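You operate a simulated robot arm through the tools that you are given. There is no shell and no other tool.

You run a simulated two-armed robot. Do the job below in one go: nothing can be reset, and whatever is moved stays where it is left.

TASK
Put two of the silver wing nuts from the top of the left table in the pine box. Put the tape measure on the top of the trestle bench away on the top of the left table. Set the blue arm to 70. The order is free. Set down upright: tape measure. The blue arm goes anticlockwise seen from above, to its stop.

Only the result counts: the job must be done as asked and must still hold three seconds after the hand-in. Knocking over, shifting, dropping, spilling or breaking anything else fails it.

THE ROBOT
Two 7-joint arms with fingered hands on one trunk, on a base that moves. Base frame: it is fixed to the floor where the robot stands at the start and does not move with it; the origin is under the middle of the robot, x ahead of it, y to its left, z up. Readings come in m, degrees, newtons and seconds.
The left shoulder is at the start at [0.06, 0.166, 0.851], the right one opposite. With the tool pointing down near the work surface each hand reaches from about 0.2 to 0.82 m from the robot's upright axis, wherever it stands, measured 20 degrees to its own side. Places, roughly: blue arm [1.7, 4.3, 0.9]; pine box [3.25, 1.5, 1]; silver wing nut [3.25, 0.5, 1]; tape measure [3.25, 3.75, 0.75]; top of the left table [2.8, 0.7, 0.9]. Payload 5 kg a hand.
Tool frame (each hand has its own): the origin (TCP) lies between the finger pads and is the grasp point; the fingertips stand 0.032 m ahead of it; z points along the fingers, y is the line along which they close. The gripper opens to 0.16 m; its body begins 0.089 m behind the TCP. The gripper is a hand of 3 fingers: y runs from the thumb to the fingers, the wrist lies at [0, 0, -0.267] in the tool frame, and closing takes about 1.5 s.
Orientation is that of the tool frame in the base frame, as [roll, pitch, yaw] about the fixed x, y, z axes, in that order (R = Rz(yaw) Ry(pitch) Rx(roll)). With the fingers straight down and closing along the base's y, the tool's x points along the base's -x, its y along +y and its z along -z.

THE INTERFACE
- The arms move only by the tool play_rows. It takes "left_commands", "right_commands" or both (then of equal length, played together; a hand with none holds still); each is a list of rows, each an object of numbers (a shift or turn left out is 0, a gripper value left out holds the last): "tx", "ty", "tz": the shift along the base's x, y, z in m; "ax", "ay", "az": the turn, a rotation vector about the base's x, y, z in degrees. In form: [{"tx": .., "ty": .., "tz": .., "ax": .., "ay": .., "az": ..}, ...]. A call has 1 to 20 rows; each row is the pose to reach, as a shift and turn from the pose commanded when the call began. "left_gripper" and "right_gripper" are, for a hand that has rows, the finger opening in m, from 0 to 0.16, set as the call begins (left out, the last holds). Rows are played at 5 a second. More than 0.05 m and 8.6 degrees between two rows, or a gripper value outside its range, and nothing of the call is played. A pose out of reach is approached as far as the arm can. The call stops where the force on the tool passes 40 N (or 10 N more than at its start, if that is more) or the arm is blocked; 0.2 s more then pass. The fingers move at their own pace (about 0.045 m/s each) and stop on an object; they squeeze with about 22 N. The grip force told is the motor's: it shows also when the fingers shut on nothing. Time passes only in rows, and 0.2 s behind the last, so rows that repeat a pose let the fingers close. The reply holds the time, the measured pose of the TCP, the force on the tool along the base axes, the opening and the grip force, in the units named above and with some noise, with the torque about the TCP (base axes, N m) and any sound that the robot's microphone picked up, and new pictures: "views" is both (left out), scene, wrist or none (wrist: the cameras of the hands that moved).
- Cameras (640 x 400 px; columns grow to the right, rows downward): "scene" is now at [0.0576, 0, 1.5197]; the picture's right is [-0.08, -1.00, 0.00], its down [-0.55, 0.04, -0.84] and it looks along [0.83, -0.07, -0.55] (base axes); focal length 281 px, centre (320, 200). "left" rides on the left gripper at [-0.065, -0.004, -0.116] in its tool frame; the picture's right is [0.06, -1.00, 0.00], its down [0.87, 0.05, -0.49] and it looks along [0.49, 0.03, 0.87] (tool axes); focal length 261 px, centre (320, 200). "right" rides on the right gripper at [0.065, -0.004, -0.116] in its tool frame; the picture's right is [0.06, 1.00, 0.00], its down [-0.87, 0.05, -0.49] and it looks along [-0.49, 0.03, 0.87] (tool axes); focal length 261 px, centre (320, 200). There is no depth. A picture from a camera that has moved, and an enlarged one, comes with that camera's place and axes in the base frame and with its lens. The place of the scene camera against the robot may be out by one fixed shift of up to 0.012 m in any direction.
- move_column(by): slides the trunk up (or, below 0, down) by that many m; the arms and the scene camera ride with it, the base frame stays. It gives what a move gives, with no picture.
- base_move(legs): drives the robot by 1 to 6 legs, each [ahead, turn to the left] in m and degrees, along the robot's own axes; the way and the turn of a leg run together, so that a leg with both is an arc; at most 1.5 m and 180 degrees a leg. The arms and the cameras ride along, it lands a little off, and it stops where it bumps. It gives what a move gives, and a new picture of the scene camera.
- curl_fingers(finger1, finger2, thumb_bend, hand): sets how far each is bent, from 0 (flat) to 1 (curled in); at 0.3 the hand is open as for a grip, at 0.7 the pads meet at the TCP. One left out holds its place. A second passes; each finger stops where it meets its share of the squeeze, and holds until it gets a number again. A gripper value or a shape takes the hand back. It gives what a move gives, with no picture; readings hold the bend of each and the force on the fingers (four entries, about 0 where the hand has none), thumb and palm.
- grasp_type(shape, hand): the hand has 3 fingers and takes this shape, open, in about a second: jaw (thumb against the fingers, like two jaws); tri (thumb and two fingers); tip (a fingertip pinch); poke (one finger out to press); point (the index stretched); flat (the hand flat); cup (the hand cupped); fist (a fist). The gripper value then closes the fingers along that shape, each until it touches; the sizes above hold for jaw. It gives what a move gives, with no picture.
- head_to(pan, tilt): turns the head with the scene camera to pan (to the left, within 86 degrees either way) and tilt (down, from -29 to 69), counted from straight ahead of the robot. It gives what a move gives, and a new picture of the scene camera.
- close_up(camera, box): a new picture of the part [left, top, right, bottom] of that camera's present view, enlarged. The clock stands still meanwhile.
- hand_in(): hands the job in; it is judged then, once.

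Nothing tells you exact positions but the pictures and the camera data. Unless the task says otherwise, let go and move clear before handing in.

The tools are called as name(argument=value, ...) on one line, values as JSON. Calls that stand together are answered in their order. play_rows: Moves the arms, as the interface text tells. Its arguments: {"type":"object","properties":{"left_commands":{"type":"array"},"left_gripper":{"type":"number"},"right_commands":{"type":"array"},"right_gripper":{"type":"number"},"views":{"type":"string","enum":["both","scene","wrist","none"]}},"required":[]} The other tools are called the same way: move_column (by) moves the trunk up or down; grasp_type (shape, hand) gives the hand a shape; curl_fingers (finger1, finger2, thumb_bend, hand) moves the fingers one by one; base_move (legs) drives the base; head_to (pan, tilt) turns the head that bears the scene camera; close_up (camera, box) takes an enlarged picture of a part of a camera's view; hand_in () hands the job in.

At the start:

```text
t: 0.0
left_position: [0.5662, 0.3078, 1.1219]
left_tool_rot: [180.0, 0.0, 180.0]
left_wrist_force: [-0.5, -0.3, -0.3]
left_torque: [-0.01, -0.01, -0.02]
left_width: 0.1598
left_grip_force: 0.1
left_shape: jaw
left_bend: [0.3, 0.3, 0.3]
left_finger forces: [0.0, 0.0, 0.1, 0.1, 0.1, 0.0]
right_position: [0.5443, -0.2092, 1.1403]
right_tool_rot: [180.0, 0.0, -180.0]
right_wrist_force: [0.4, 0.2, 0.0]
right_torque: [-0.03, 0.02, -0.01]
right_width: 0.1597
right_grip_force: 0.0
right_shape: jaw
right_bend: [0.3, 0.3, 0.3]
right_finger forces: [0.0, 0.0, 0.1, 0.0, 0.1, 0.0]
trunk travel left (down, up): [-0.4, 0.19]
robot x, y, heading: [0.0005, 0.0016, -0.1]
head pan, tilt (commanded): [-4.7, 33.2]
```

scene: 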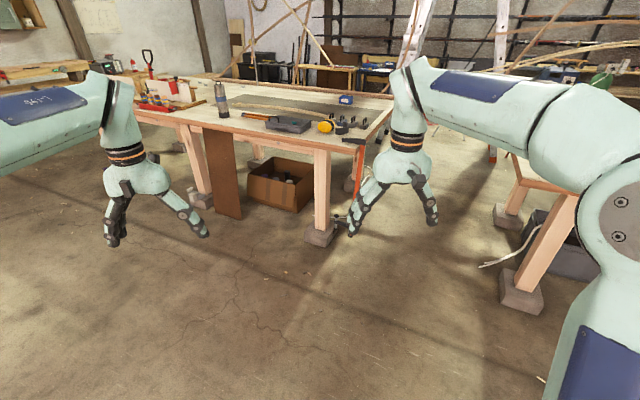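
right: 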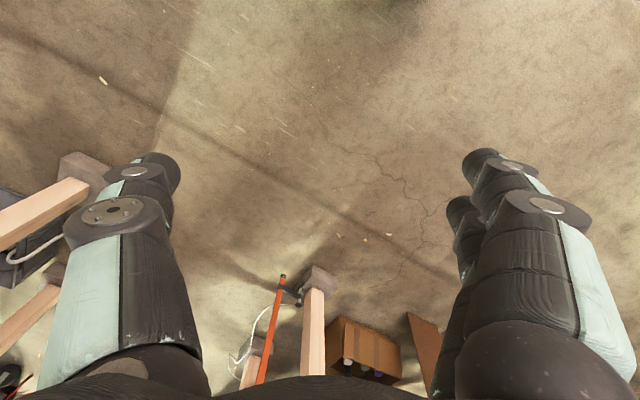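
left: 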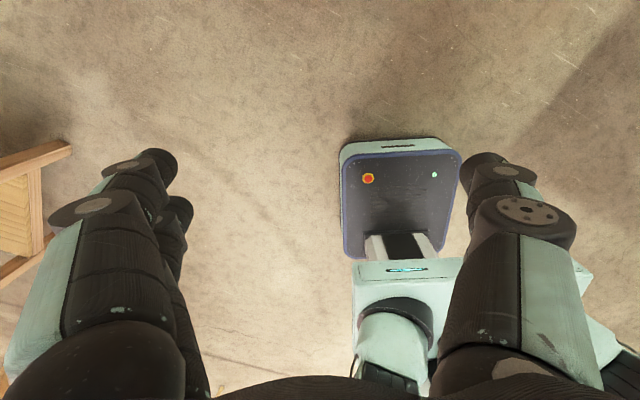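

I see a large workbench ahead with tools on it, plus other benches to the left and right. First I look around with the head to find the box, wing nuts, tape measure and blue arm.

head_to(pan=10, tilt=15)

head_to(pan=60, tilt=15)

```text
t: 0.8
left_position: [0.5653, 0.3096, 1.1214]
left_tool_rot: [180.0, 0.0, 180.0]
left_wrist_force: [0.5, 0.4, -0.5]
left_torque: [-0.01, -0.02, -0.01]
left_width: 0.1599
left_grip_force: 0.1
left_shape: jaw
left_bend: [0.3, 0.3, 0.3]
left_finger forces: [0.1, 0.1, 0.0, 0.1, 0.0, 0.0]
right_position: [0.5446, -0.2094, 1.1399]
right_tool_rot: [-179.9, 0.0, -180.0]
right_wrist_force: [-0.5, 0.2, 0.7]
right_torque: [0.02, -0.04, -0.02]
right_width: 0.1598
right_grip_force: 0.0
right_shape: jaw
right_bend: [0.3, 0.3, 0.3]
right_finger forces: [0.0, 0.0, 0.0, 0.0, 0.0, 0.0]
trunk travel left (down, up): [-0.4, 0.19]
robot x, y, heading: [0.0023, 0.0001, 0.0]
head pan, tilt (commanded): [10.0, 15.0]
camera scene: at [0.0609, 0.0234, 1.5489], right [0.17, -0.98, 0.0], down [-0.26, -0.04, -0.97], along [0.95, 0.17, -0.26], focal length 281 px, centre (320, 200)
```

scene: 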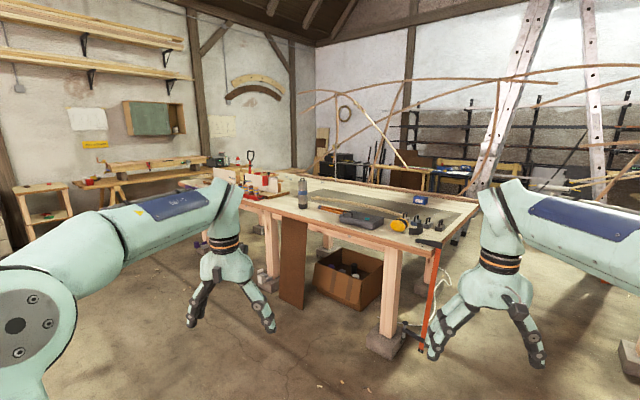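

```text
t: 2.0
left_position: [0.5653, 0.3089, 1.121]
left_tool_rot: [180.0, 0.0, -180.0]
left_wrist_force: [-0.9, 0.6, -0.7]
left_torque: [-0.02, 0.01, -0.03]
left_width: 0.1598
left_grip_force: 0.2
left_shape: jaw
left_bend: [0.3, 0.3, 0.3]
left_finger forces: [0.1, 0.0, 0.0, 0.0, 0.1, 0.0]
right_position: [0.5434, -0.2088, 1.1405]
right_tool_rot: [-180.0, -0.1, -179.9]
right_wrist_force: [-0.5, -0.2, 0.1]
right_torque: [-0.01, 0.0, 0.01]
right_width: 0.1597
right_grip_force: 0.1
right_shape: jaw
right_bend: [0.3, 0.3, 0.3]
right_finger forces: [0.0, 0.0, 0.0, 0.0, 0.0, 0.0]
trunk travel left (down, up): [-0.4, 0.19]
robot x, y, heading: [0.0002, -0.0001, -0.1]
head pan, tilt (commanded): [60.0, 15.0]
camera scene: at [0.0157, 0.0881, 1.5489], right [0.87, -0.5, 0.0], down [-0.13, -0.22, -0.97], along [0.48, 0.84, -0.26], focal length 281 px, centre (320, 200)
```

scene: 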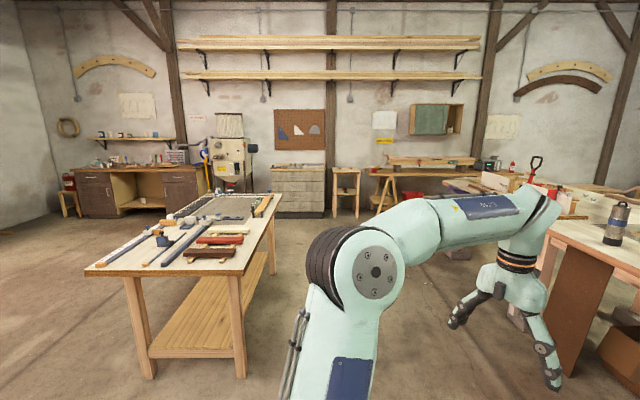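

I see the far wall with a drawer cabinet and a machine where the blue arm could be, and the big workbench on the right. I zoom in on these.

close_up(camera="scene", box=[180, 100, 340, 220])

close_up(camera="scene", box=[330, 120, 640, 260])

head_to(pan=30, tilt=15)

close_up(camera="scene", box=[320, 120, 620, 260])

close_up(camera="scene", box=[120, 120, 380, 240])

```text
3.33 times, centred on (260, 160) of scene
camera zoom: at [0.0157, 0.0881, 1.5489], right [0.87, -0.5, 0.0], down [-0.13, -0.22, -0.97], along [0.48, 0.84, -0.26], focal length 936 px, centre (520, 333)
```

zoom: 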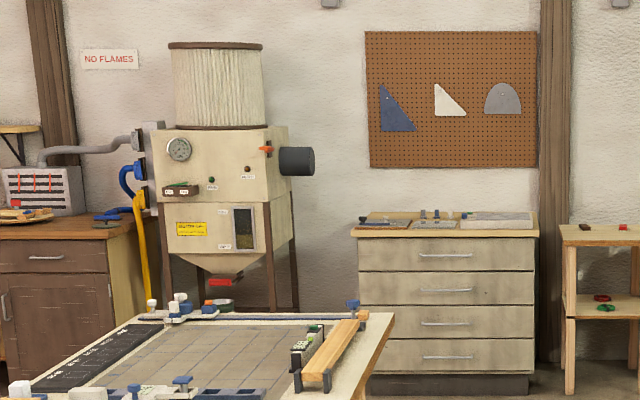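

```text
2.06 times, centred on (485, 190) of scene
camera zoom: at [0.0157, 0.0881, 1.5489], right [0.87, -0.5, 0.0], down [-0.13, -0.22, -0.97], along [0.48, 0.84, -0.26], focal length 580 px, centre (-21, 221)
```

zoom: 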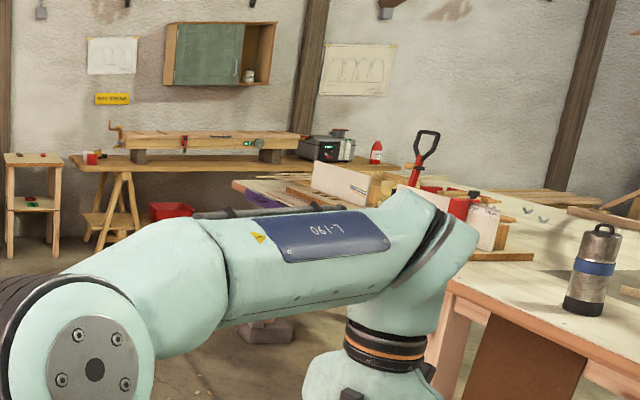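

```text
t: 2.9
left_position: [0.565, 0.3093, 1.1222]
left_tool_rot: [-180.0, -0.1, 180.0]
left_wrist_force: [-0.5, 0.3, 0.0]
left_torque: [-0.03, -0.04, 0.01]
left_width: 0.1599
left_grip_force: 0.1
left_shape: jaw
left_bend: [0.3, 0.3, 0.3]
left_finger forces: [0.1, 0.0, 0.0, 0.1, 0.0, 0.0]
right_position: [0.5443, -0.2106, 1.1393]
right_tool_rot: [180.0, 0.0, -180.0]
right_wrist_force: [-0.1, 0.4, 1.5]
right_torque: [0.03, -0.01, 0.01]
right_width: 0.16
right_grip_force: 0.0
right_shape: jaw
right_bend: [0.3, 0.3, 0.3]
right_finger forces: [0.0, 0.0, 0.0, 0.0, 0.1, 0.0]
trunk travel left (down, up): [-0.4, 0.19]
robot x, y, heading: [-0.0033, -0.0016, -0.1]
head pan, tilt (commanded): [30.0, 15.0]
camera scene: at [0.0498, 0.054, 1.5489], right [0.5, -0.87, 0.0], down [-0.22, -0.13, -0.97], along [0.84, 0.48, -0.26], focal length 281 px, centre (320, 200)
```

scene: 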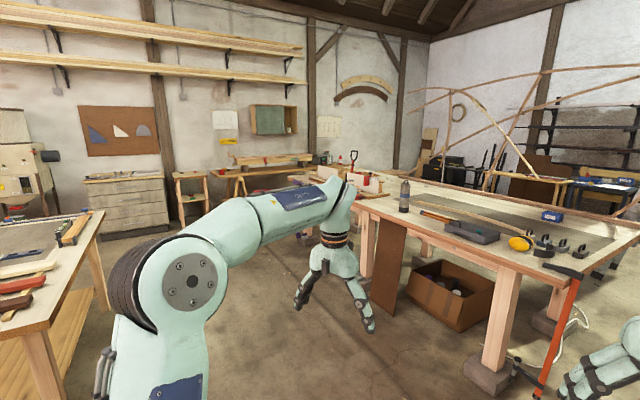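

```text
2.13 times, centred on (470, 190) of scene
camera zoom: at [0.0498, 0.054, 1.5489], right [0.5, -0.87, 0.0], down [-0.22, -0.13, -0.97], along [0.84, 0.48, -0.26], focal length 599 px, centre (0, 221)
```

zoom: 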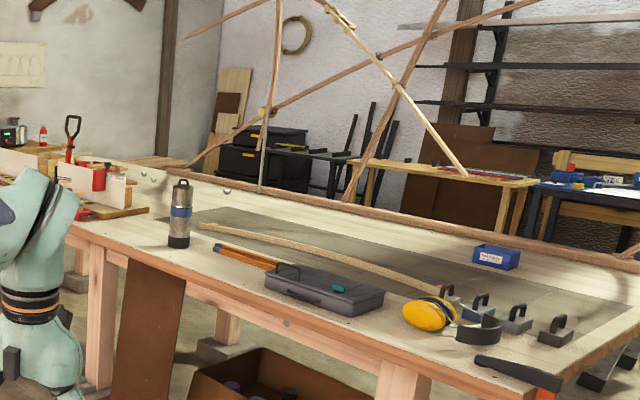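

```text
2.46 times, centred on (250, 180) of scene
camera zoom: at [0.0498, 0.054, 1.5489], right [0.5, -0.87, 0.0], down [-0.22, -0.13, -0.97], along [0.84, 0.48, -0.26], focal length 691 px, centre (492, 249)
```

zoom: 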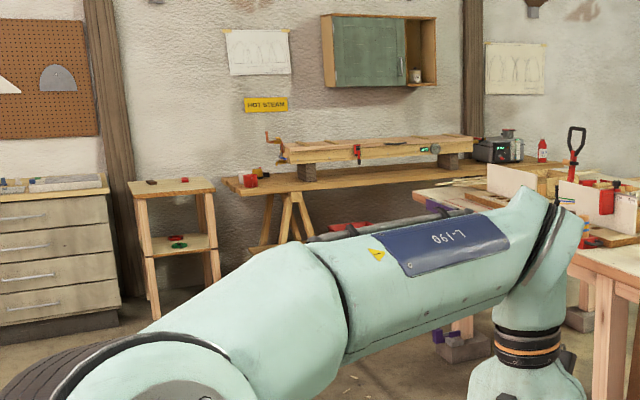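

The nuts look to be on the far strip of the big table at about (3.2, 0.5); the trestle bench is at the far wall under the "HOT STEAM" sign, and the blue arm is near the drawer cabinet. I drive between the two tables and look again.

base_move(legs=[[0, 40], [1.3, 0], [0, 20]])

head_to(pan=-40, tilt=15)

head_to(pan=30, tilt=15)

```text
t: 12.5
left_position: [0.9657, 1.4891, 1.1221]
left_tool_rot: [180.0, 0.0, -117.7]
left_wrist_force: [-0.1, -0.1, 0.2]
left_torque: [-0.01, -0.03, 0.01]
left_width: 0.1599
left_grip_force: 0.1
left_shape: jaw
left_bend: [0.3, 0.3, 0.3]
left_finger forces: [0.0, 0.1, 0.0, 0.0, 0.0, 0.0]
right_position: [1.4143, 1.2298, 1.1408]
right_tool_rot: [-180.0, 0.0, -118.0]
right_wrist_force: [-0.1, 1.2, -0.3]
right_torque: [-0.01, -0.04, 0.02]
right_width: 0.16
right_grip_force: 0.3
right_shape: jaw
right_bend: [0.3, 0.3, 0.3]
right_finger forces: [0.0, 0.1, 0.0, 0.1, 0.0, 0.0]
trunk travel left (down, up): [-0.4, 0.19]
robot x, y, heading: [0.9749, 0.849, 61.9]
head pan, tilt (commanded): [30.0, 15.0]
camera scene: at [0.955, 0.9201, 1.5489], right [1.0, 0.04, 0.0], down [0.01, -0.26, -0.97], along [-0.04, 0.97, -0.26], focal length 281 px, centre (320, 200)
```

scene: 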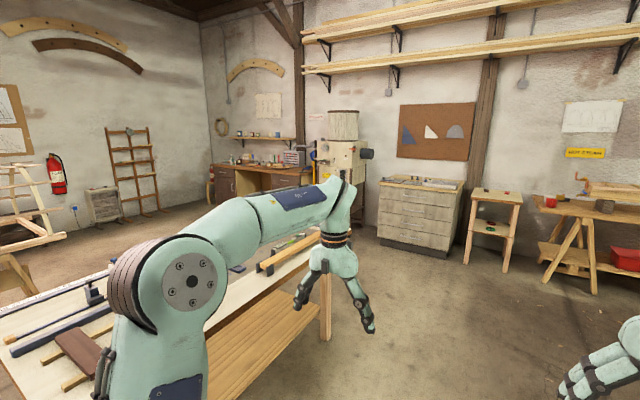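

```text
t: 13.9
left_position: [0.9655, 1.4904, 1.1224]
left_tool_rot: [-180.0, 0.0, -117.9]
left_wrist_force: [0.1, -0.4, 0.2]
left_torque: [0.0, 0.02, 0.01]
left_width: 0.16
left_grip_force: 0.0
left_shape: jaw
left_bend: [0.3, 0.3, 0.3]
left_finger forces: [0.0, 0.0, 0.0, 0.1, 0.0, 0.0]
right_position: [1.4148, 1.2278, 1.1389]
right_tool_rot: [-180.0, 0.0, -117.9]
right_wrist_force: [-0.1, 1.2, -0.3]
right_torque: [-0.03, -0.02, -0.02]
right_width: 0.1597
right_grip_force: 0.0
right_shape: jaw
right_bend: [0.3, 0.3, 0.3]
right_finger forces: [0.0, 0.0, 0.0, 0.0, 0.0, 0.0]
trunk travel left (down, up): [-0.4, 0.19]
robot x, y, heading: [0.9731, 0.8477, 62.3]
head pan, tilt (commanded): [-40.0, 15.0]
camera scene: at [1.0458, 0.8616, 1.5489], right [0.38, -0.93, 0.0], down [-0.24, -0.1, -0.97], along [0.89, 0.36, -0.26], focal length 281 px, centre (320, 200)
```

scene: 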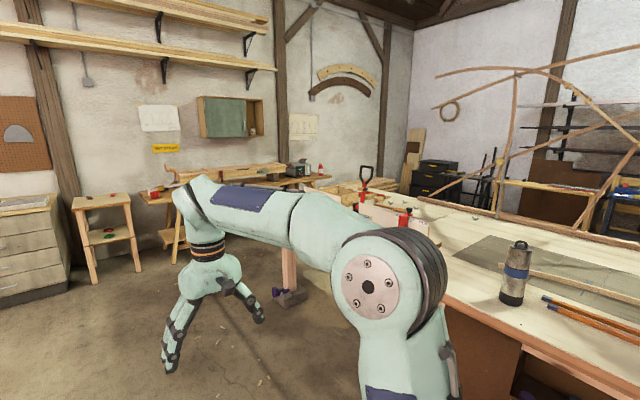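

```text
t: 15.3
left_position: [0.965, 1.4894, 1.122]
left_tool_rot: [-179.9, 0.0, -117.8]
left_wrist_force: [0.4, -0.2, 0.7]
left_torque: [0.0, -0.02, 0.01]
left_width: 0.1599
left_grip_force: 0.1
left_shape: jaw
left_bend: [0.3, 0.3, 0.3]
left_finger forces: [0.1, 0.1, 0.0, 0.0, 0.1, 0.1]
right_position: [1.4138, 1.2294, 1.1393]
right_tool_rot: [180.0, 0.1, -117.9]
right_wrist_force: [-0.5, -0.5, -0.8]
right_torque: [0.01, 0.0, 0.03]
right_width: 0.16
right_grip_force: 0.0
right_shape: jaw
right_bend: [0.3, 0.3, 0.3]
right_finger forces: [0.1, 0.0, 0.0, 0.1, 0.0, 0.0]
trunk travel left (down, up): [-0.4, 0.19]
robot x, y, heading: [0.9768, 0.8491, 62.2]
head pan, tilt (commanded): [30.0, 15.0]
camera scene: at [0.9559, 0.9197, 1.5489], right [1.0, 0.04, 0.0], down [0.01, -0.26, -0.97], along [-0.04, 0.97, -0.26], focal length 281 px, centre (320, 200)
```

scene: 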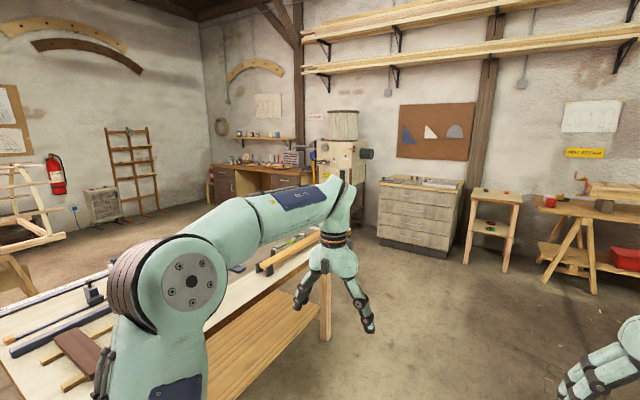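

The drawer cabinet front edge runs roughly from (1.54, 4.13) to (2.24, 3.70), so the blue arm sits on its top's left part. I zoom there and then drive nearer.

close_up(camera="scene", box=[370, 160, 530, 260])

base_move(legs=[[1.4, 0]])

head_to(pan=10, tilt=20)

close_up(camera="scene", box=[200, 100, 440, 250])

```text
4.00 times, centred on (450, 210) of scene
camera zoom: at [0.9559, 0.9197, 1.5489], right [1.0, 0.04, 0.0], down [0.01, -0.26, -0.97], along [-0.04, 0.97, -0.26], focal length 1123 px, centre (-200, 160)
```

zoom: 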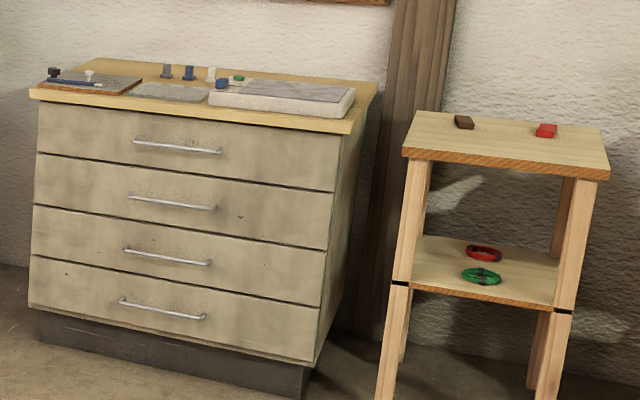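

```text
t: 22.3
left_position: [1.662, 2.7232, 1.1228]
left_tool_rot: [-180.0, 0.0, -119.6]
left_wrist_force: [0.8, -0.8, 1.0]
left_torque: [0.0, -0.03, 0.02]
left_width: 0.1601
left_grip_force: 0.1
left_shape: jaw
left_bend: [0.3, 0.3, 0.3]
left_finger forces: [0.0, 0.0, 0.0, 0.0, 0.0, 0.0]
right_position: [2.102, 2.4492, 1.1397]
right_tool_rot: [180.0, 0.0, -119.7]
right_wrist_force: [0.4, 0.4, 1.1]
right_torque: [-0.02, -0.01, 0.01]
right_width: 0.1598
right_grip_force: 0.1
right_shape: jaw
right_bend: [0.3, 0.3, 0.3]
right_finger forces: [0.0, 0.0, 0.1, 0.1, 0.1, 0.0]
trunk travel left (down, up): [-0.4, 0.19]
robot x, y, heading: [1.6507, 2.0798, 60.5]
head pan, tilt (commanded): [30.0, 15.0]
camera scene: at [1.6343, 2.1537, 1.5489], right [1.0, 0.01, 0.0], down [0.0, -0.26, -0.97], along [-0.01, 0.97, -0.26], focal length 281 px, centre (320, 200)
```

scene: 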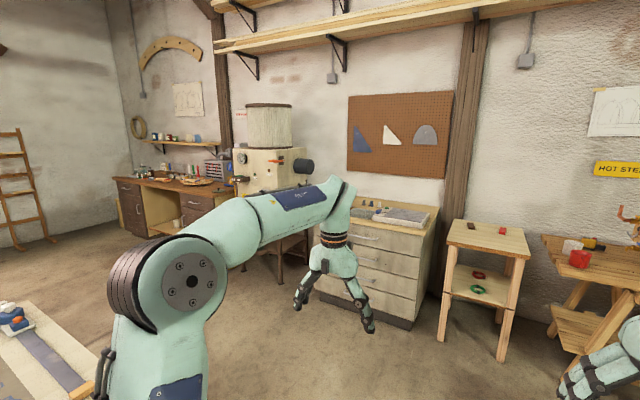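

```text
t: 23.2
left_position: [1.6623, 2.7237, 1.1222]
left_tool_rot: [-180.0, 0.1, -119.6]
left_wrist_force: [1.3, 1.1, 0.3]
left_torque: [-0.03, 0.02, -0.01]
left_width: 0.1599
left_grip_force: 0.0
left_shape: jaw
left_bend: [0.3, 0.3, 0.3]
left_finger forces: [0.1, 0.1, 0.0, 0.0, 0.0, 0.0]
right_position: [2.1019, 2.4491, 1.1398]
right_tool_rot: [179.9, 0.1, -119.8]
right_wrist_force: [-0.3, 0.1, -0.3]
right_torque: [-0.01, 0.01, -0.02]
right_width: 0.1599
right_grip_force: 0.1
right_shape: jaw
right_bend: [0.3, 0.3, 0.3]
right_finger forces: [0.0, 0.0, 0.0, 0.0, 0.0, 0.0]
trunk travel left (down, up): [-0.4, 0.19]
robot x, y, heading: [1.6531, 2.0815, 60.6]
head pan, tilt (commanded): [10.0, 20.0]
camera scene: at [1.666, 2.1478, 1.5408], right [0.94, -0.34, 0.0], down [-0.11, -0.32, -0.94], along [0.31, 0.89, -0.34], focal length 281 px, centre (320, 200)
```

scene: 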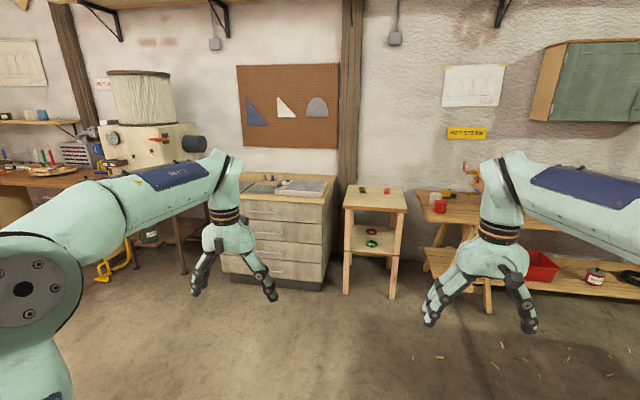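

```text
2.67 times, centred on (320, 175) of scene
camera zoom: at [1.666, 2.1478, 1.5408], right [0.94, -0.34, 0.0], down [-0.11, -0.32, -0.94], along [0.31, 0.89, -0.34], focal length 748 px, centre (320, 267)
```

zoom: 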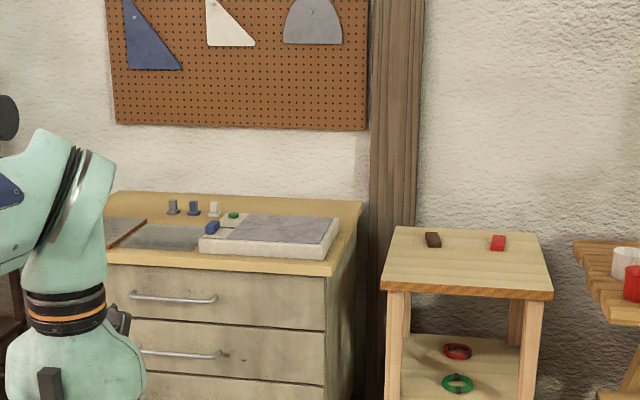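

The blue arm is hidden behind my left arm. I drive toward the cabinet, stopping short, and look again.

base_move(legs=[[0, 36], [1.1, 0], [0, -36]])

head_to(pan=5, tilt=40)

```text
t: 32.3
left_position: [1.5548, 3.8123, 1.1227]
left_tool_rot: [-179.9, 0.1, -120.4]
left_wrist_force: [-0.4, -0.5, 0.7]
left_torque: [0.03, 0.02, -0.02]
left_width: 0.1599
left_grip_force: 0.1
left_shape: jaw
left_bend: [0.3, 0.3, 0.3]
left_finger forces: [0.1, 0.1, 0.0, 0.0, 0.0, 0.1]
right_position: [1.9902, 3.5307, 1.1394]
right_tool_rot: [180.0, 0.0, -120.4]
right_wrist_force: [0.5, -0.1, -0.2]
right_torque: [-0.02, 0.02, -0.01]
right_width: 0.1601
right_grip_force: 0.1
right_shape: jaw
right_bend: [0.3, 0.3, 0.3]
right_finger forces: [0.0, 0.1, 0.1, 0.0, 0.0, 0.1]
trunk travel left (down, up): [-0.4, 0.19]
robot x, y, heading: [1.5347, 3.1674, 59.5]
head pan, tilt (commanded): [10.0, 20.0]
camera scene: at [1.5503, 3.2354, 1.5408], right [0.94, -0.35, 0.0], down [-0.12, -0.32, -0.94], along [0.33, 0.88, -0.34], focal length 281 px, centre (320, 200)
```

scene: 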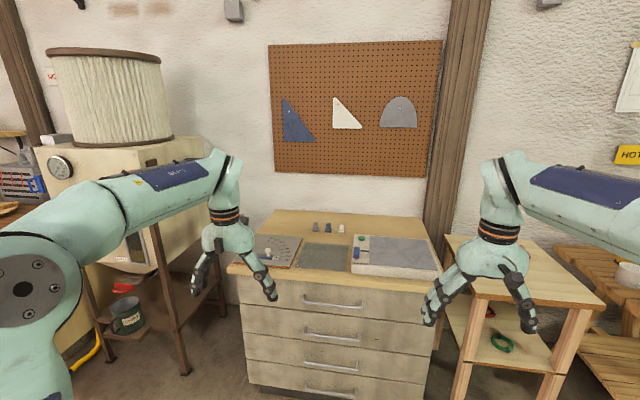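

```text
t: 33.1
left_position: [1.5538, 3.8122, 1.1221]
left_tool_rot: [-180.0, 0.0, -120.5]
left_wrist_force: [1.0, -0.3, 0.4]
left_torque: [0.02, -0.01, -0.01]
left_width: 0.1598
left_grip_force: 0.1
left_shape: jaw
left_bend: [0.3, 0.3, 0.3]
left_finger forces: [0.0, 0.0, 0.1, 0.0, 0.0, 0.0]
right_position: [1.9898, 3.5296, 1.1398]
right_tool_rot: [-180.0, 0.0, -120.4]
right_wrist_force: [0.3, -0.5, -0.7]
right_torque: [0.0, 0.04, -0.01]
right_width: 0.1599
right_grip_force: 0.0
right_shape: jaw
right_bend: [0.3, 0.3, 0.3]
right_finger forces: [0.1, 0.0, 0.1, 0.0, 0.1, 0.0]
trunk travel left (down, up): [-0.4, 0.19]
robot x, y, heading: [1.5288, 3.1663, 59.6]
head pan, tilt (commanded): [5.0, 40.0]
camera scene: at [1.5537, 3.2252, 1.5095], right [0.9, -0.43, 0.0], down [-0.28, -0.58, -0.77], along [0.33, 0.69, -0.64], focal length 281 px, centre (320, 200)
```

scene: 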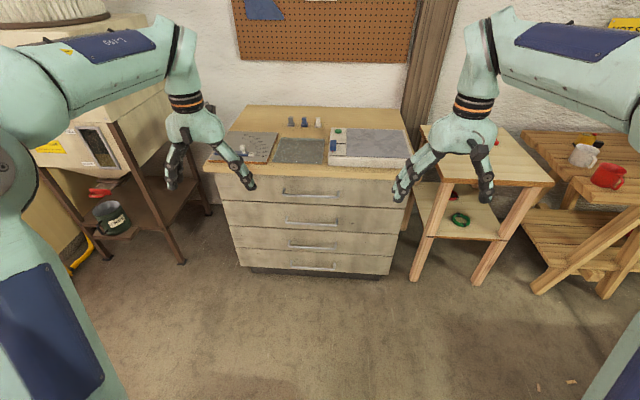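

close_up(camera="scene", box=[200, 100, 360, 200])

close_up(camera="scene", box=[500, 110, 640, 220])

```text
4.00 times, centred on (280, 150) of scene
camera zoom: at [1.5537, 3.2252, 1.5095], right [0.9, -0.43, 0.0], down [-0.28, -0.58, -0.77], along [0.33, 0.69, -0.64], focal length 1123 px, centre (480, 400)
```

zoom: 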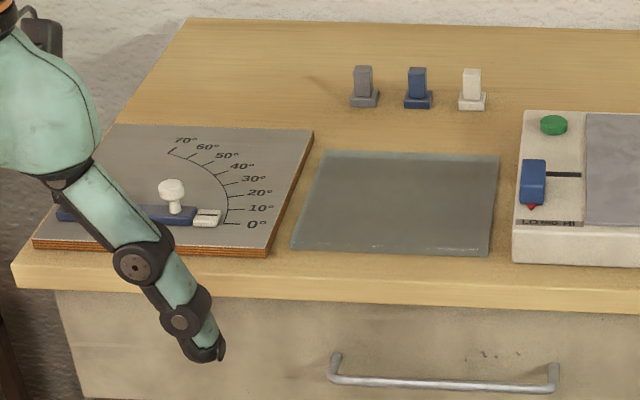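

```text
3.64 times, centred on (570, 165) of scene
camera zoom: at [1.5537, 3.2252, 1.5095], right [0.9, -0.43, 0.0], down [-0.28, -0.58, -0.77], along [0.33, 0.69, -0.64], focal length 1021 px, centre (-589, 327)
```

zoom: 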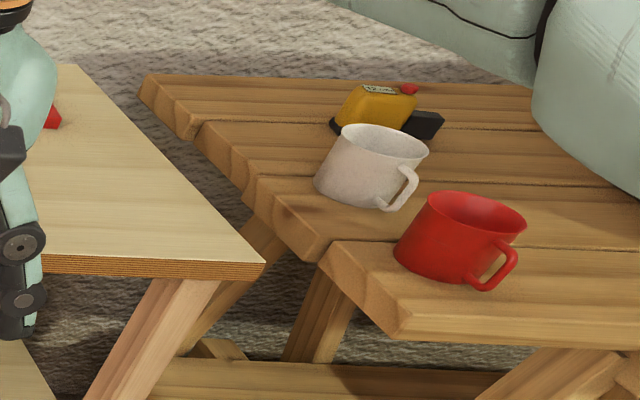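

The blue arm is on a scale board (now at 0°) with a white knob; the yellow tape measure is on the trestle bench behind two mugs. I lift the left hand out of view to see the whole dial.

play_rows(left_commands=[{"tx": -0.01, "ty": -0.02, "tz": 0.04}, {"tx": -0.03, "ty": -0.04, "tz": 0.08}, {"tx": -0.05, "ty": -0.06, "tz": 0.12}, {"tx": -0.07, "ty": -0.08, "tz": 0.15}], views="none")

close_up(camera="scene", box=[180, 100, 340, 200])

```text
t: 34.1
left_position: [1.4821, 3.7307, 1.2698]
left_tool_rot: [-179.9, 0.0, -120.4]
left_wrist_force: [-0.1, -0.4, 0.5]
left_torque: [0.03, -0.04, 0.02]
left_width: 0.16
left_grip_force: 0.1
left_shape: jaw
left_bend: [0.3, 0.3, 0.3]
left_finger forces: [0.0, 0.0, 0.0, 0.0, 0.0, 0.1]
right_position: [1.9895, 3.5306, 1.1401]
right_tool_rot: [180.0, -0.1, -120.5]
right_wrist_force: [-0.5, 0.0, -0.1]
right_torque: [0.01, -0.05, 0.0]
right_width: 0.16
right_grip_force: 0.0
right_shape: jaw
right_bend: [0.3, 0.3, 0.3]
right_finger forces: [0.0, 0.1, 0.0, 0.1, 0.1, 0.0]
trunk travel left (down, up): [-0.4, 0.19]
robot x, y, heading: [1.5332, 3.1649, 59.6]
head pan, tilt (commanded): [5.0, 40.0]
```

```text
4.00 times, centred on (260, 150) of scene
camera zoom: at [1.5531, 3.2247, 1.5094], right [0.9, -0.43, 0.0], down [-0.28, -0.58, -0.77], along [0.33, 0.69, -0.64], focal length 1123 px, centre (560, 400)
```

zoom: 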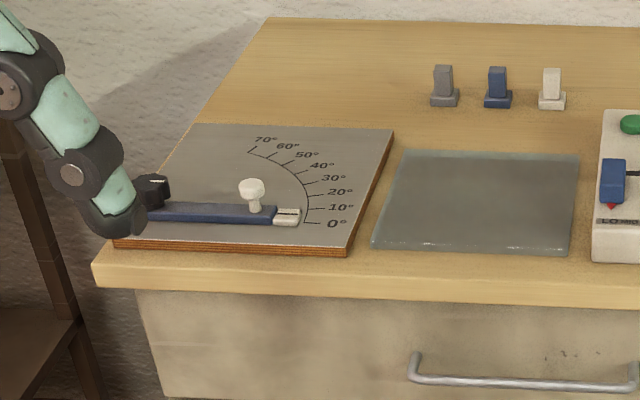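

Cabinet top is at about z 0.845; knob at about (1.71, 4.33), pivot near (1.61, 4.38), so turning to 70° moves the knob away toward the wall. I drive closer so the left hand can reach the knob.

base_move(legs=[[0, 25], [0.58, 0], [0, -25]])

head_to(pan=15, tilt=50)

```text
t: 40.1
left_position: [1.5382, 4.307, 1.2717]
left_tool_rot: [180.0, -0.1, -120.4]
left_wrist_force: [1.0, 0.0, -0.3]
left_torque: [0.01, -0.03, 0.0]
left_width: 0.1599
left_grip_force: 0.0
left_shape: jaw
left_bend: [0.3, 0.3, 0.3]
left_finger forces: [0.0, 0.0, 0.1, 0.0, 0.0, 0.0]
right_position: [2.0439, 4.1073, 1.1389]
right_tool_rot: [-179.9, 0.1, -120.5]
right_wrist_force: [0.5, -0.5, -0.2]
right_torque: [0.0, 0.04, 0.04]
right_width: 0.1601
right_grip_force: 0.0
right_shape: jaw
right_bend: [0.3, 0.3, 0.3]
right_finger forces: [0.1, 0.0, 0.1, 0.0, 0.0, 0.0]
trunk travel left (down, up): [-0.4, 0.19]
robot x, y, heading: [1.588, 3.7454, 59.5]
head pan, tilt (commanded): [5.0, 40.0]
camera scene: at [1.6087, 3.8017, 1.5094], right [0.9, -0.43, 0.0], down [-0.28, -0.58, -0.77], along [0.33, 0.69, -0.64], focal length 281 px, centre (320, 200)
```

scene: 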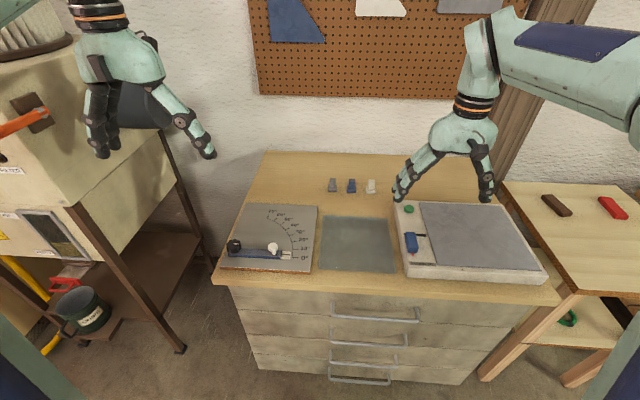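

```text
t: 40.8
left_position: [1.5387, 4.3073, 1.2709]
left_tool_rot: [-179.9, -0.1, -120.5]
left_wrist_force: [-0.3, 0.3, 0.8]
left_torque: [-0.01, 0.01, 0.0]
left_width: 0.1599
left_grip_force: 0.1
left_shape: jaw
left_bend: [0.3, 0.3, 0.3]
left_finger forces: [0.0, 0.0, 0.1, 0.0, 0.1, 0.1]
right_position: [2.0444, 4.107, 1.139]
right_tool_rot: [-180.0, 0.1, -120.5]
right_wrist_force: [-0.5, -0.3, -0.9]
right_torque: [-0.02, -0.02, 0.01]
right_width: 0.1599
right_grip_force: 0.2
right_shape: jaw
right_bend: [0.3, 0.3, 0.3]
right_finger forces: [0.1, 0.0, 0.0, 0.0, 0.0, 0.1]
trunk travel left (down, up): [-0.4, 0.19]
robot x, y, heading: [1.5945, 3.7414, 59.5]
head pan, tilt (commanded): [15.0, 50.0]
camera scene: at [1.5921, 3.7994, 1.4953], right [0.96, -0.27, 0.0], down [-0.2, -0.74, -0.64], along [0.17, 0.62, -0.77], focal length 281 px, centre (320, 200)
```

scene: 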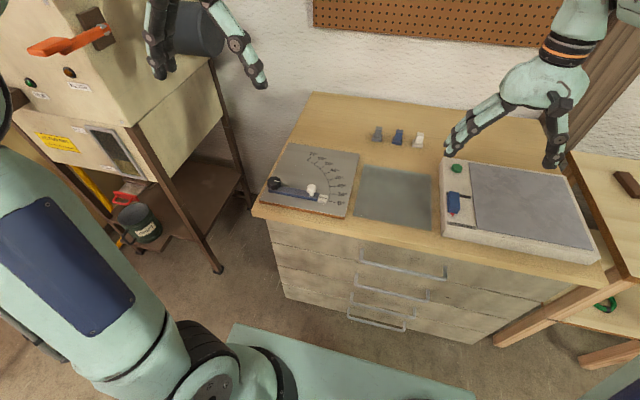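

I'm closer now; the dial is in plain view. I zoom in to locate knob and pivot precisely.

close_up(camera="scene", box=[250, 130, 378, 230])

close_up(camera="left", box=[0, 0, 640, 400])

```text
4.00 times, centred on (314, 180) of scene
camera zoom: at [1.5921, 3.7994, 1.4953], right [0.96, -0.27, 0.0], down [-0.2, -0.74, -0.64], along [0.17, 0.62, -0.77], focal length 1123 px, centre (344, 280)
```

zoom: 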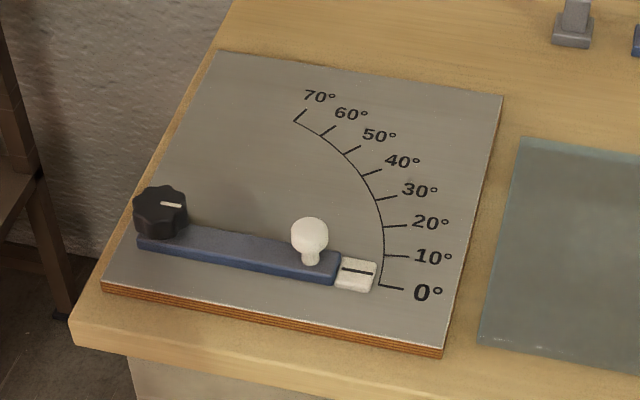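

```text
1.00 times, centred on (320, 200) of left (not enlarged: the box is as wide or as high as the picture)
camera zoom: at [1.5739, 4.3626, 1.387], right [0.83, -0.56, 0.0], down [-0.49, -0.72, 0.49], along [-0.28, -0.41, -0.87], focal length 261 px, centre (320, 200)
```

zoom: 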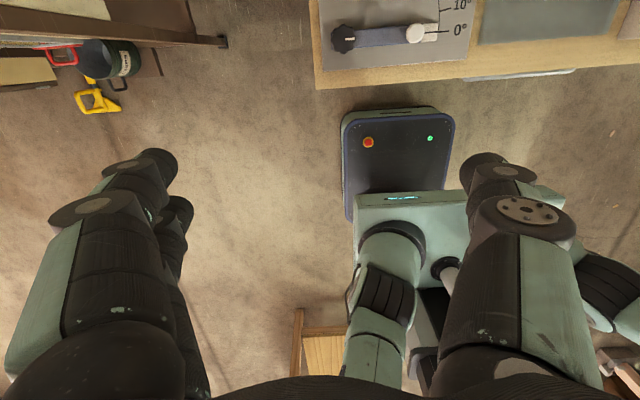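

From scene and wrist cameras: pivot ≈ (1.614, 4.360), white knob ≈ (1.708, 4.304, 0.915), radius ≈ 0.11, arm heading ≈ -30°. I bring the left hand above the knob, turned so it closes roughly across the arm.

play_rows(left_commands=[{"tx": 0.019, "ty": 0, "tz": -0.02, "az": -8.3}, {"tx": 0.038, "ty": 0, "tz": -0.04, "az": -16.6}, {"tx": 0.057, "ty": 0, "tz": -0.06, "az": -24.9}, {"tx": 0.076, "ty": 0, "tz": -0.08, "az": -33.2}, {"tx": 0.095, "ty": 0, "tz": -0.1, "az": -41.5}, {"tx": 0.114, "ty": 0, "tz": -0.12, "az": -49.8}, {"tx": 0.133, "ty": 0, "tz": -0.14, "az": -58.1}, {"tx": 0.152, "ty": 0, "tz": -0.16, "az": -66.4}, {"tx": 0.169, "ty": 0, "tz": -0.18, "az": -75}, {"tx": 0.169, "ty": 0, "tz": -0.2, "az": -75}, {"tx": 0.169, "ty": 0, "tz": -0.2, "az": -75}], left_gripper=0.09, views="both")

```text
t: 43.2
left_position: [1.7066, 4.3078, 1.0697]
left_tool_rot: [-179.9, 0.0, 164.4]
left_wrist_force: [-0.6, -0.2, 0.2]
left_torque: [0.01, -0.02, 0.0]
left_width: 0.0903
left_grip_force: 0.0
left_shape: jaw
left_bend: [0.71, 0.71, 0.7]
left_finger forces: [0.0, 0.1, 0.1, 0.0, 0.0, 0.0]
right_position: [2.0452, 4.1064, 1.1394]
right_tool_rot: [-180.0, 0.0, -120.6]
right_wrist_force: [0.5, -0.6, -0.8]
right_torque: [-0.01, -0.01, 0.01]
right_width: 0.16
right_grip_force: 0.0
right_shape: jaw
right_bend: [0.3, 0.3, 0.3]
right_finger forces: [0.0, 0.1, 0.0, 0.0, 0.0, 0.1]
trunk travel left (down, up): [-0.4, 0.19]
robot x, y, heading: [1.5897, 3.7436, 59.5]
head pan, tilt (commanded): [15.0, 50.0]
camera scene: at [1.5921, 3.7994, 1.4952], right [0.96, -0.27, 0.0], down [-0.2, -0.74, -0.64], along [0.17, 0.62, -0.77], focal length 281 px, centre (320, 200)
camera left: at [1.7684, 4.2863, 1.1868], right [-0.33, -0.94, 0.0], down [-0.82, 0.29, 0.49], along [-0.46, 0.16, -0.87], focal length 261 px, centre (320, 200)
```

scene: 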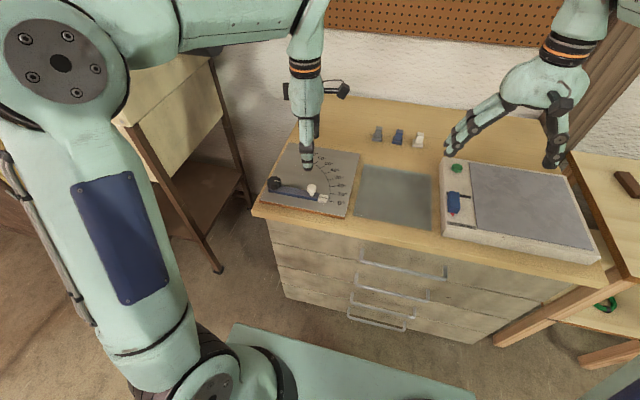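
left: 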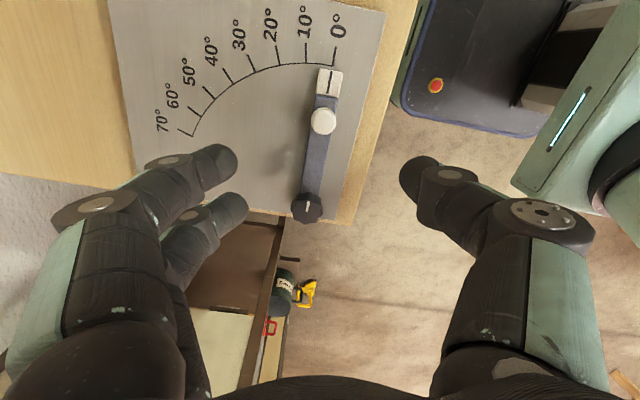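

Wrist view puts the knob at about (1.711, 4.303) and pivot at (1.614, 4.357). I go down over the knob with fingers straddling it and then close gently.

play_rows(left_commands=[{"tx": 0.004, "ty": -0.005, "tz": -0.035}, {"tx": 0.004, "ty": -0.005, "tz": -0.07}, {"tx": 0.004, "ty": -0.005, "tz": -0.105}, {"tx": 0.004, "ty": -0.005, "tz": -0.138}, {"tx": 0.004, "ty": -0.005, "tz": -0.138}], views="both")

```text
t: 44.4
left_position: [1.7105, 4.3028, 0.9308]
left_tool_rot: [180.0, 0.1, 164.5]
left_wrist_force: [0.6, -0.2, 0.1]
left_torque: [-0.02, 0.02, 0.03]
left_width: 0.0904
left_grip_force: 0.1
left_shape: jaw
left_bend: [0.71, 0.71, 0.7]
left_finger forces: [0.1, 0.0, 0.1, 0.0, 0.0, 0.0]
right_position: [2.0436, 4.1056, 1.1396]
right_tool_rot: [179.9, 0.0, -120.6]
right_wrist_force: [-0.9, 0.0, 0.1]
right_torque: [-0.04, -0.01, -0.01]
right_width: 0.1599
right_grip_force: 0.1
right_shape: jaw
right_bend: [0.3, 0.3, 0.3]
right_finger forces: [0.1, 0.0, 0.1, 0.0, 0.0, 0.0]
trunk travel left (down, up): [-0.4, 0.19]
robot x, y, heading: [1.5851, 3.7449, 59.5]
head pan, tilt (commanded): [15.0, 50.0]
camera scene: at [1.592, 3.7994, 1.4952], right [0.96, -0.27, 0.0], down [-0.2, -0.74, -0.64], along [0.17, 0.62, -0.77], focal length 281 px, centre (320, 200)
camera left: at [1.7714, 4.2815, 1.0476], right [-0.33, -0.95, 0.0], down [-0.82, 0.28, 0.49], along [-0.46, 0.16, -0.87], focal length 261 px, centre (320, 200)
```

scene: 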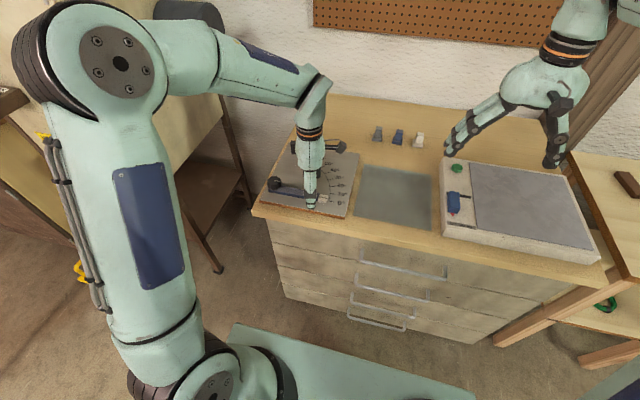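
left: 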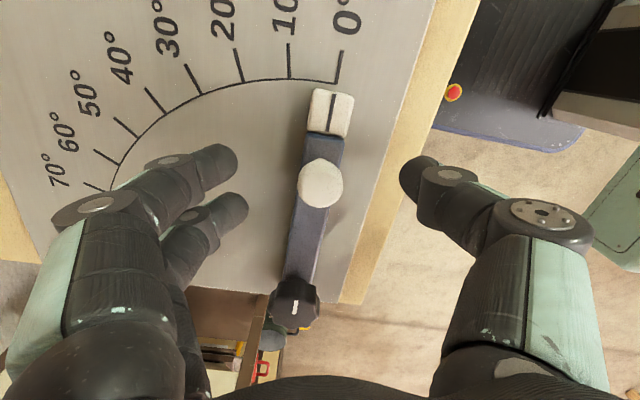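

The knob is centred between the fingers. I lower a touch and close on it.

play_rows(left_commands=[{"tz": -0.008}, {"tz": -0.008}, {"tz": -0.008}, {"tz": -0.008}, {"tz": -0.008}, {"tz": -0.008}, {"tz": -0.008}, {"tz": -0.008}], left_gripper=0.01, views="wrist")

```text
t: 46.2
left_position: [1.7106, 4.3027, 0.924]
left_tool_rot: [-179.9, 0.0, 164.5]
left_wrist_force: [1.5, -0.2, -12.3]
left_torque: [-0.05, -0.01, 0.01]
left_width: 0.0096
left_grip_force: 21.6
left_shape: jaw
left_bend: [0.71, 0.71, 0.7]
left_finger forces: [9.2, 9.1, 0.0, 0.1, 19.3, 0.0]
right_position: [2.0455, 4.107, 1.1394]
right_tool_rot: [-180.0, 0.1, -120.6]
right_wrist_force: [-0.1, -0.9, 1.0]
right_torque: [0.0, -0.01, 0.02]
right_width: 0.1597
right_grip_force: 0.1
right_shape: jaw
right_bend: [0.3, 0.3, 0.3]
right_finger forces: [0.0, 0.0, 0.0, 0.1, 0.0, 0.0]
trunk travel left (down, up): [-0.4, 0.19]
robot x, y, heading: [1.5901, 3.7435, 59.4]
head pan, tilt (commanded): [15.0, 50.0]
camera left: at [1.7722, 4.2823, 1.0401], right [-0.33, -0.95, 0.0], down [-0.82, 0.29, 0.49], along [-0.47, 0.16, -0.87], focal length 261 px, centre (320, 200)
```

left: 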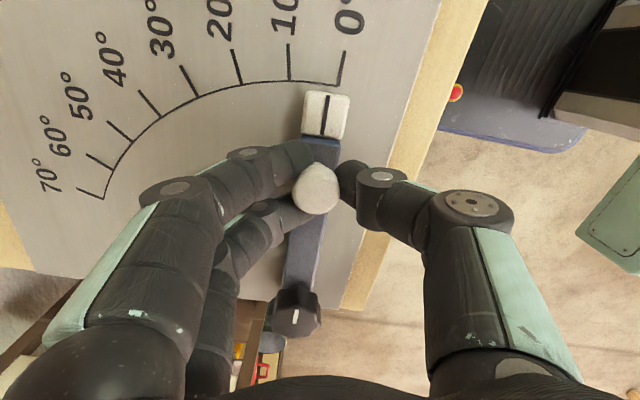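

The fingers hold the knob's stem. I now move along the arc anticlockwise about the pivot, in halves to check forces.

play_rows(left_commands=[{"tx": 0.0059, "ty": 0.01205, "az": 7}, {"tx": 0.0103, "ty": 0.02474, "az": 14}, {"tx": 0.0131, "ty": 0.03787, "az": 21}, {"tx": 0.0143, "ty": 0.05124, "az": 28}, {"tx": 0.01386, "ty": 0.06465, "az": 35}], views="both")

```text
t: 47.4
left_position: [1.7251, 4.3686, 0.9227]
left_tool_rot: [-179.9, 0.1, -160.3]
left_wrist_force: [-5.3, -0.4, -11.3]
left_torque: [-0.02, 0.06, -0.05]
left_width: 0.009
left_grip_force: 22.1
left_shape: jaw
left_bend: [0.71, 0.71, 0.7]
left_finger forces: [9.5, 11.8, 0.0, 0.1, 18.4, 0.1]
right_position: [2.045, 4.1072, 1.1397]
right_tool_rot: [-179.9, -0.1, -120.4]
right_wrist_force: [-0.4, -0.7, -0.1]
right_torque: [-0.04, -0.03, 0.02]
right_width: 0.1599
right_grip_force: 0.0
right_shape: jaw
right_bend: [0.3, 0.3, 0.3]
right_finger forces: [0.0, 0.0, 0.0, 0.0, 0.0, 0.1]
trunk travel left (down, up): [-0.4, 0.19]
robot x, y, heading: [1.5901, 3.7451, 59.7]
head pan, tilt (commanded): [15.0, 50.0]
camera scene: at [1.5917, 3.8003, 1.4952], right [0.96, -0.27, 0.0], down [-0.2, -0.74, -0.64], along [0.17, 0.62, -0.77], focal length 281 px, centre (320, 200)
camera left: at [1.787, 4.3864, 1.0399], right [0.28, -0.96, 0.0], down [-0.84, -0.24, 0.49], along [-0.47, -0.14, -0.87], focal length 261 px, centre (320, 200)
```

scene: 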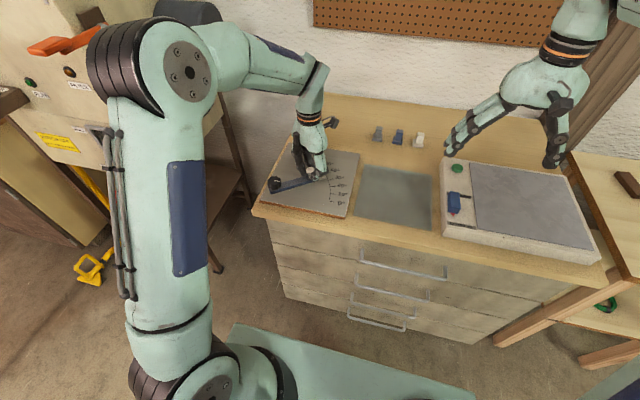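
left: 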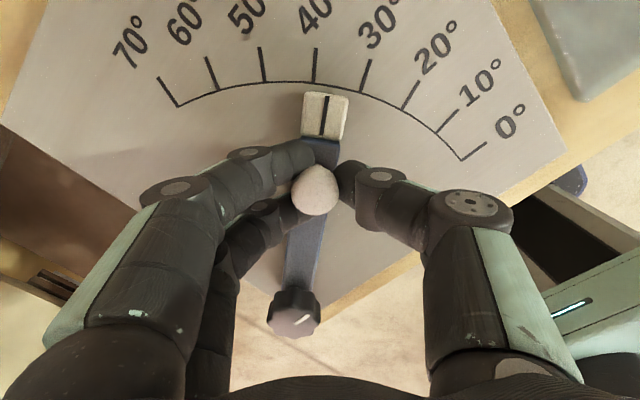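

The arm is following nicely at about 36°. I continue along the arc to the 70° stop.

play_rows(left_commands=[{"tx": -0.0021, "ty": 0.01326, "az": 7}, {"tx": -0.0058, "ty": 0.0262, "az": 14}, {"tx": -0.011, "ty": 0.0385, "az": 21}, {"tx": -0.0177, "ty": 0.0502, "az": 28}, {"tx": -0.0233, "ty": 0.0577, "az": 33}, {"tx": -0.0257, "ty": 0.0609, "az": 35}, {"tx": -0.027, "ty": 0.0625, "az": 36}], views="both")

```text
t: 49.0
left_position: [1.6994, 4.4282, 0.9247]
left_tool_rot: [-179.9, -0.1, -124.5]
left_wrist_force: [-1.0, -18.3, -19.4]
left_torque: [-0.32, -0.08, -0.18]
left_width: 0.0081
left_grip_force: 22.1
left_shape: jaw
left_bend: [0.71, 0.71, 0.7]
left_finger forces: [10.8, 13.1, 0.0, 0.1, 23.1, 0.0]
right_position: [2.0457, 4.1058, 1.139]
right_tool_rot: [-179.9, 0.0, -120.6]
right_wrist_force: [0.2, -0.6, 0.3]
right_torque: [0.0, 0.04, 0.0]
right_width: 0.16
right_grip_force: 0.0
right_shape: jaw
right_bend: [0.3, 0.3, 0.3]
right_finger forces: [0.0, 0.0, 0.1, 0.0, 0.0, 0.1]
trunk travel left (down, up): [-0.4, 0.19]
robot x, y, heading: [1.5864, 3.7413, 59.4]
head pan, tilt (commanded): [15.0, 50.0]
camera scene: at [1.5923, 3.7993, 1.4951], right [0.96, -0.27, 0.0], down [-0.21, -0.74, -0.64], along [0.17, 0.62, -0.77], focal length 281 px, centre (320, 200)
camera left: at [1.7393, 4.4804, 1.0402], right [0.79, -0.62, 0.0], down [-0.54, -0.68, 0.49], along [-0.3, -0.39, -0.87], focal length 261 px, centre (320, 200)
```

scene: 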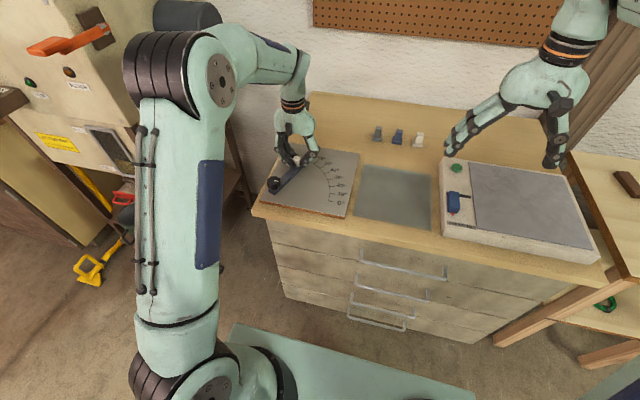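
left: 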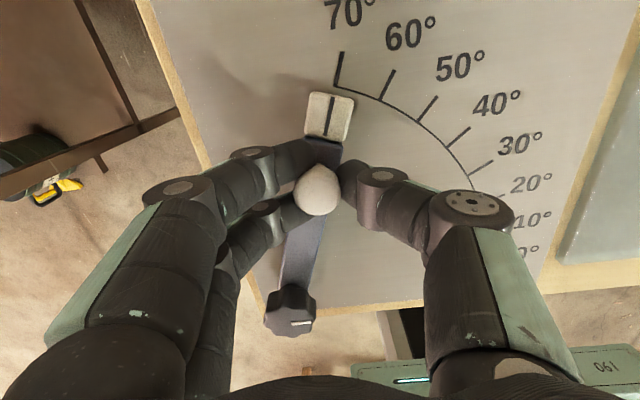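

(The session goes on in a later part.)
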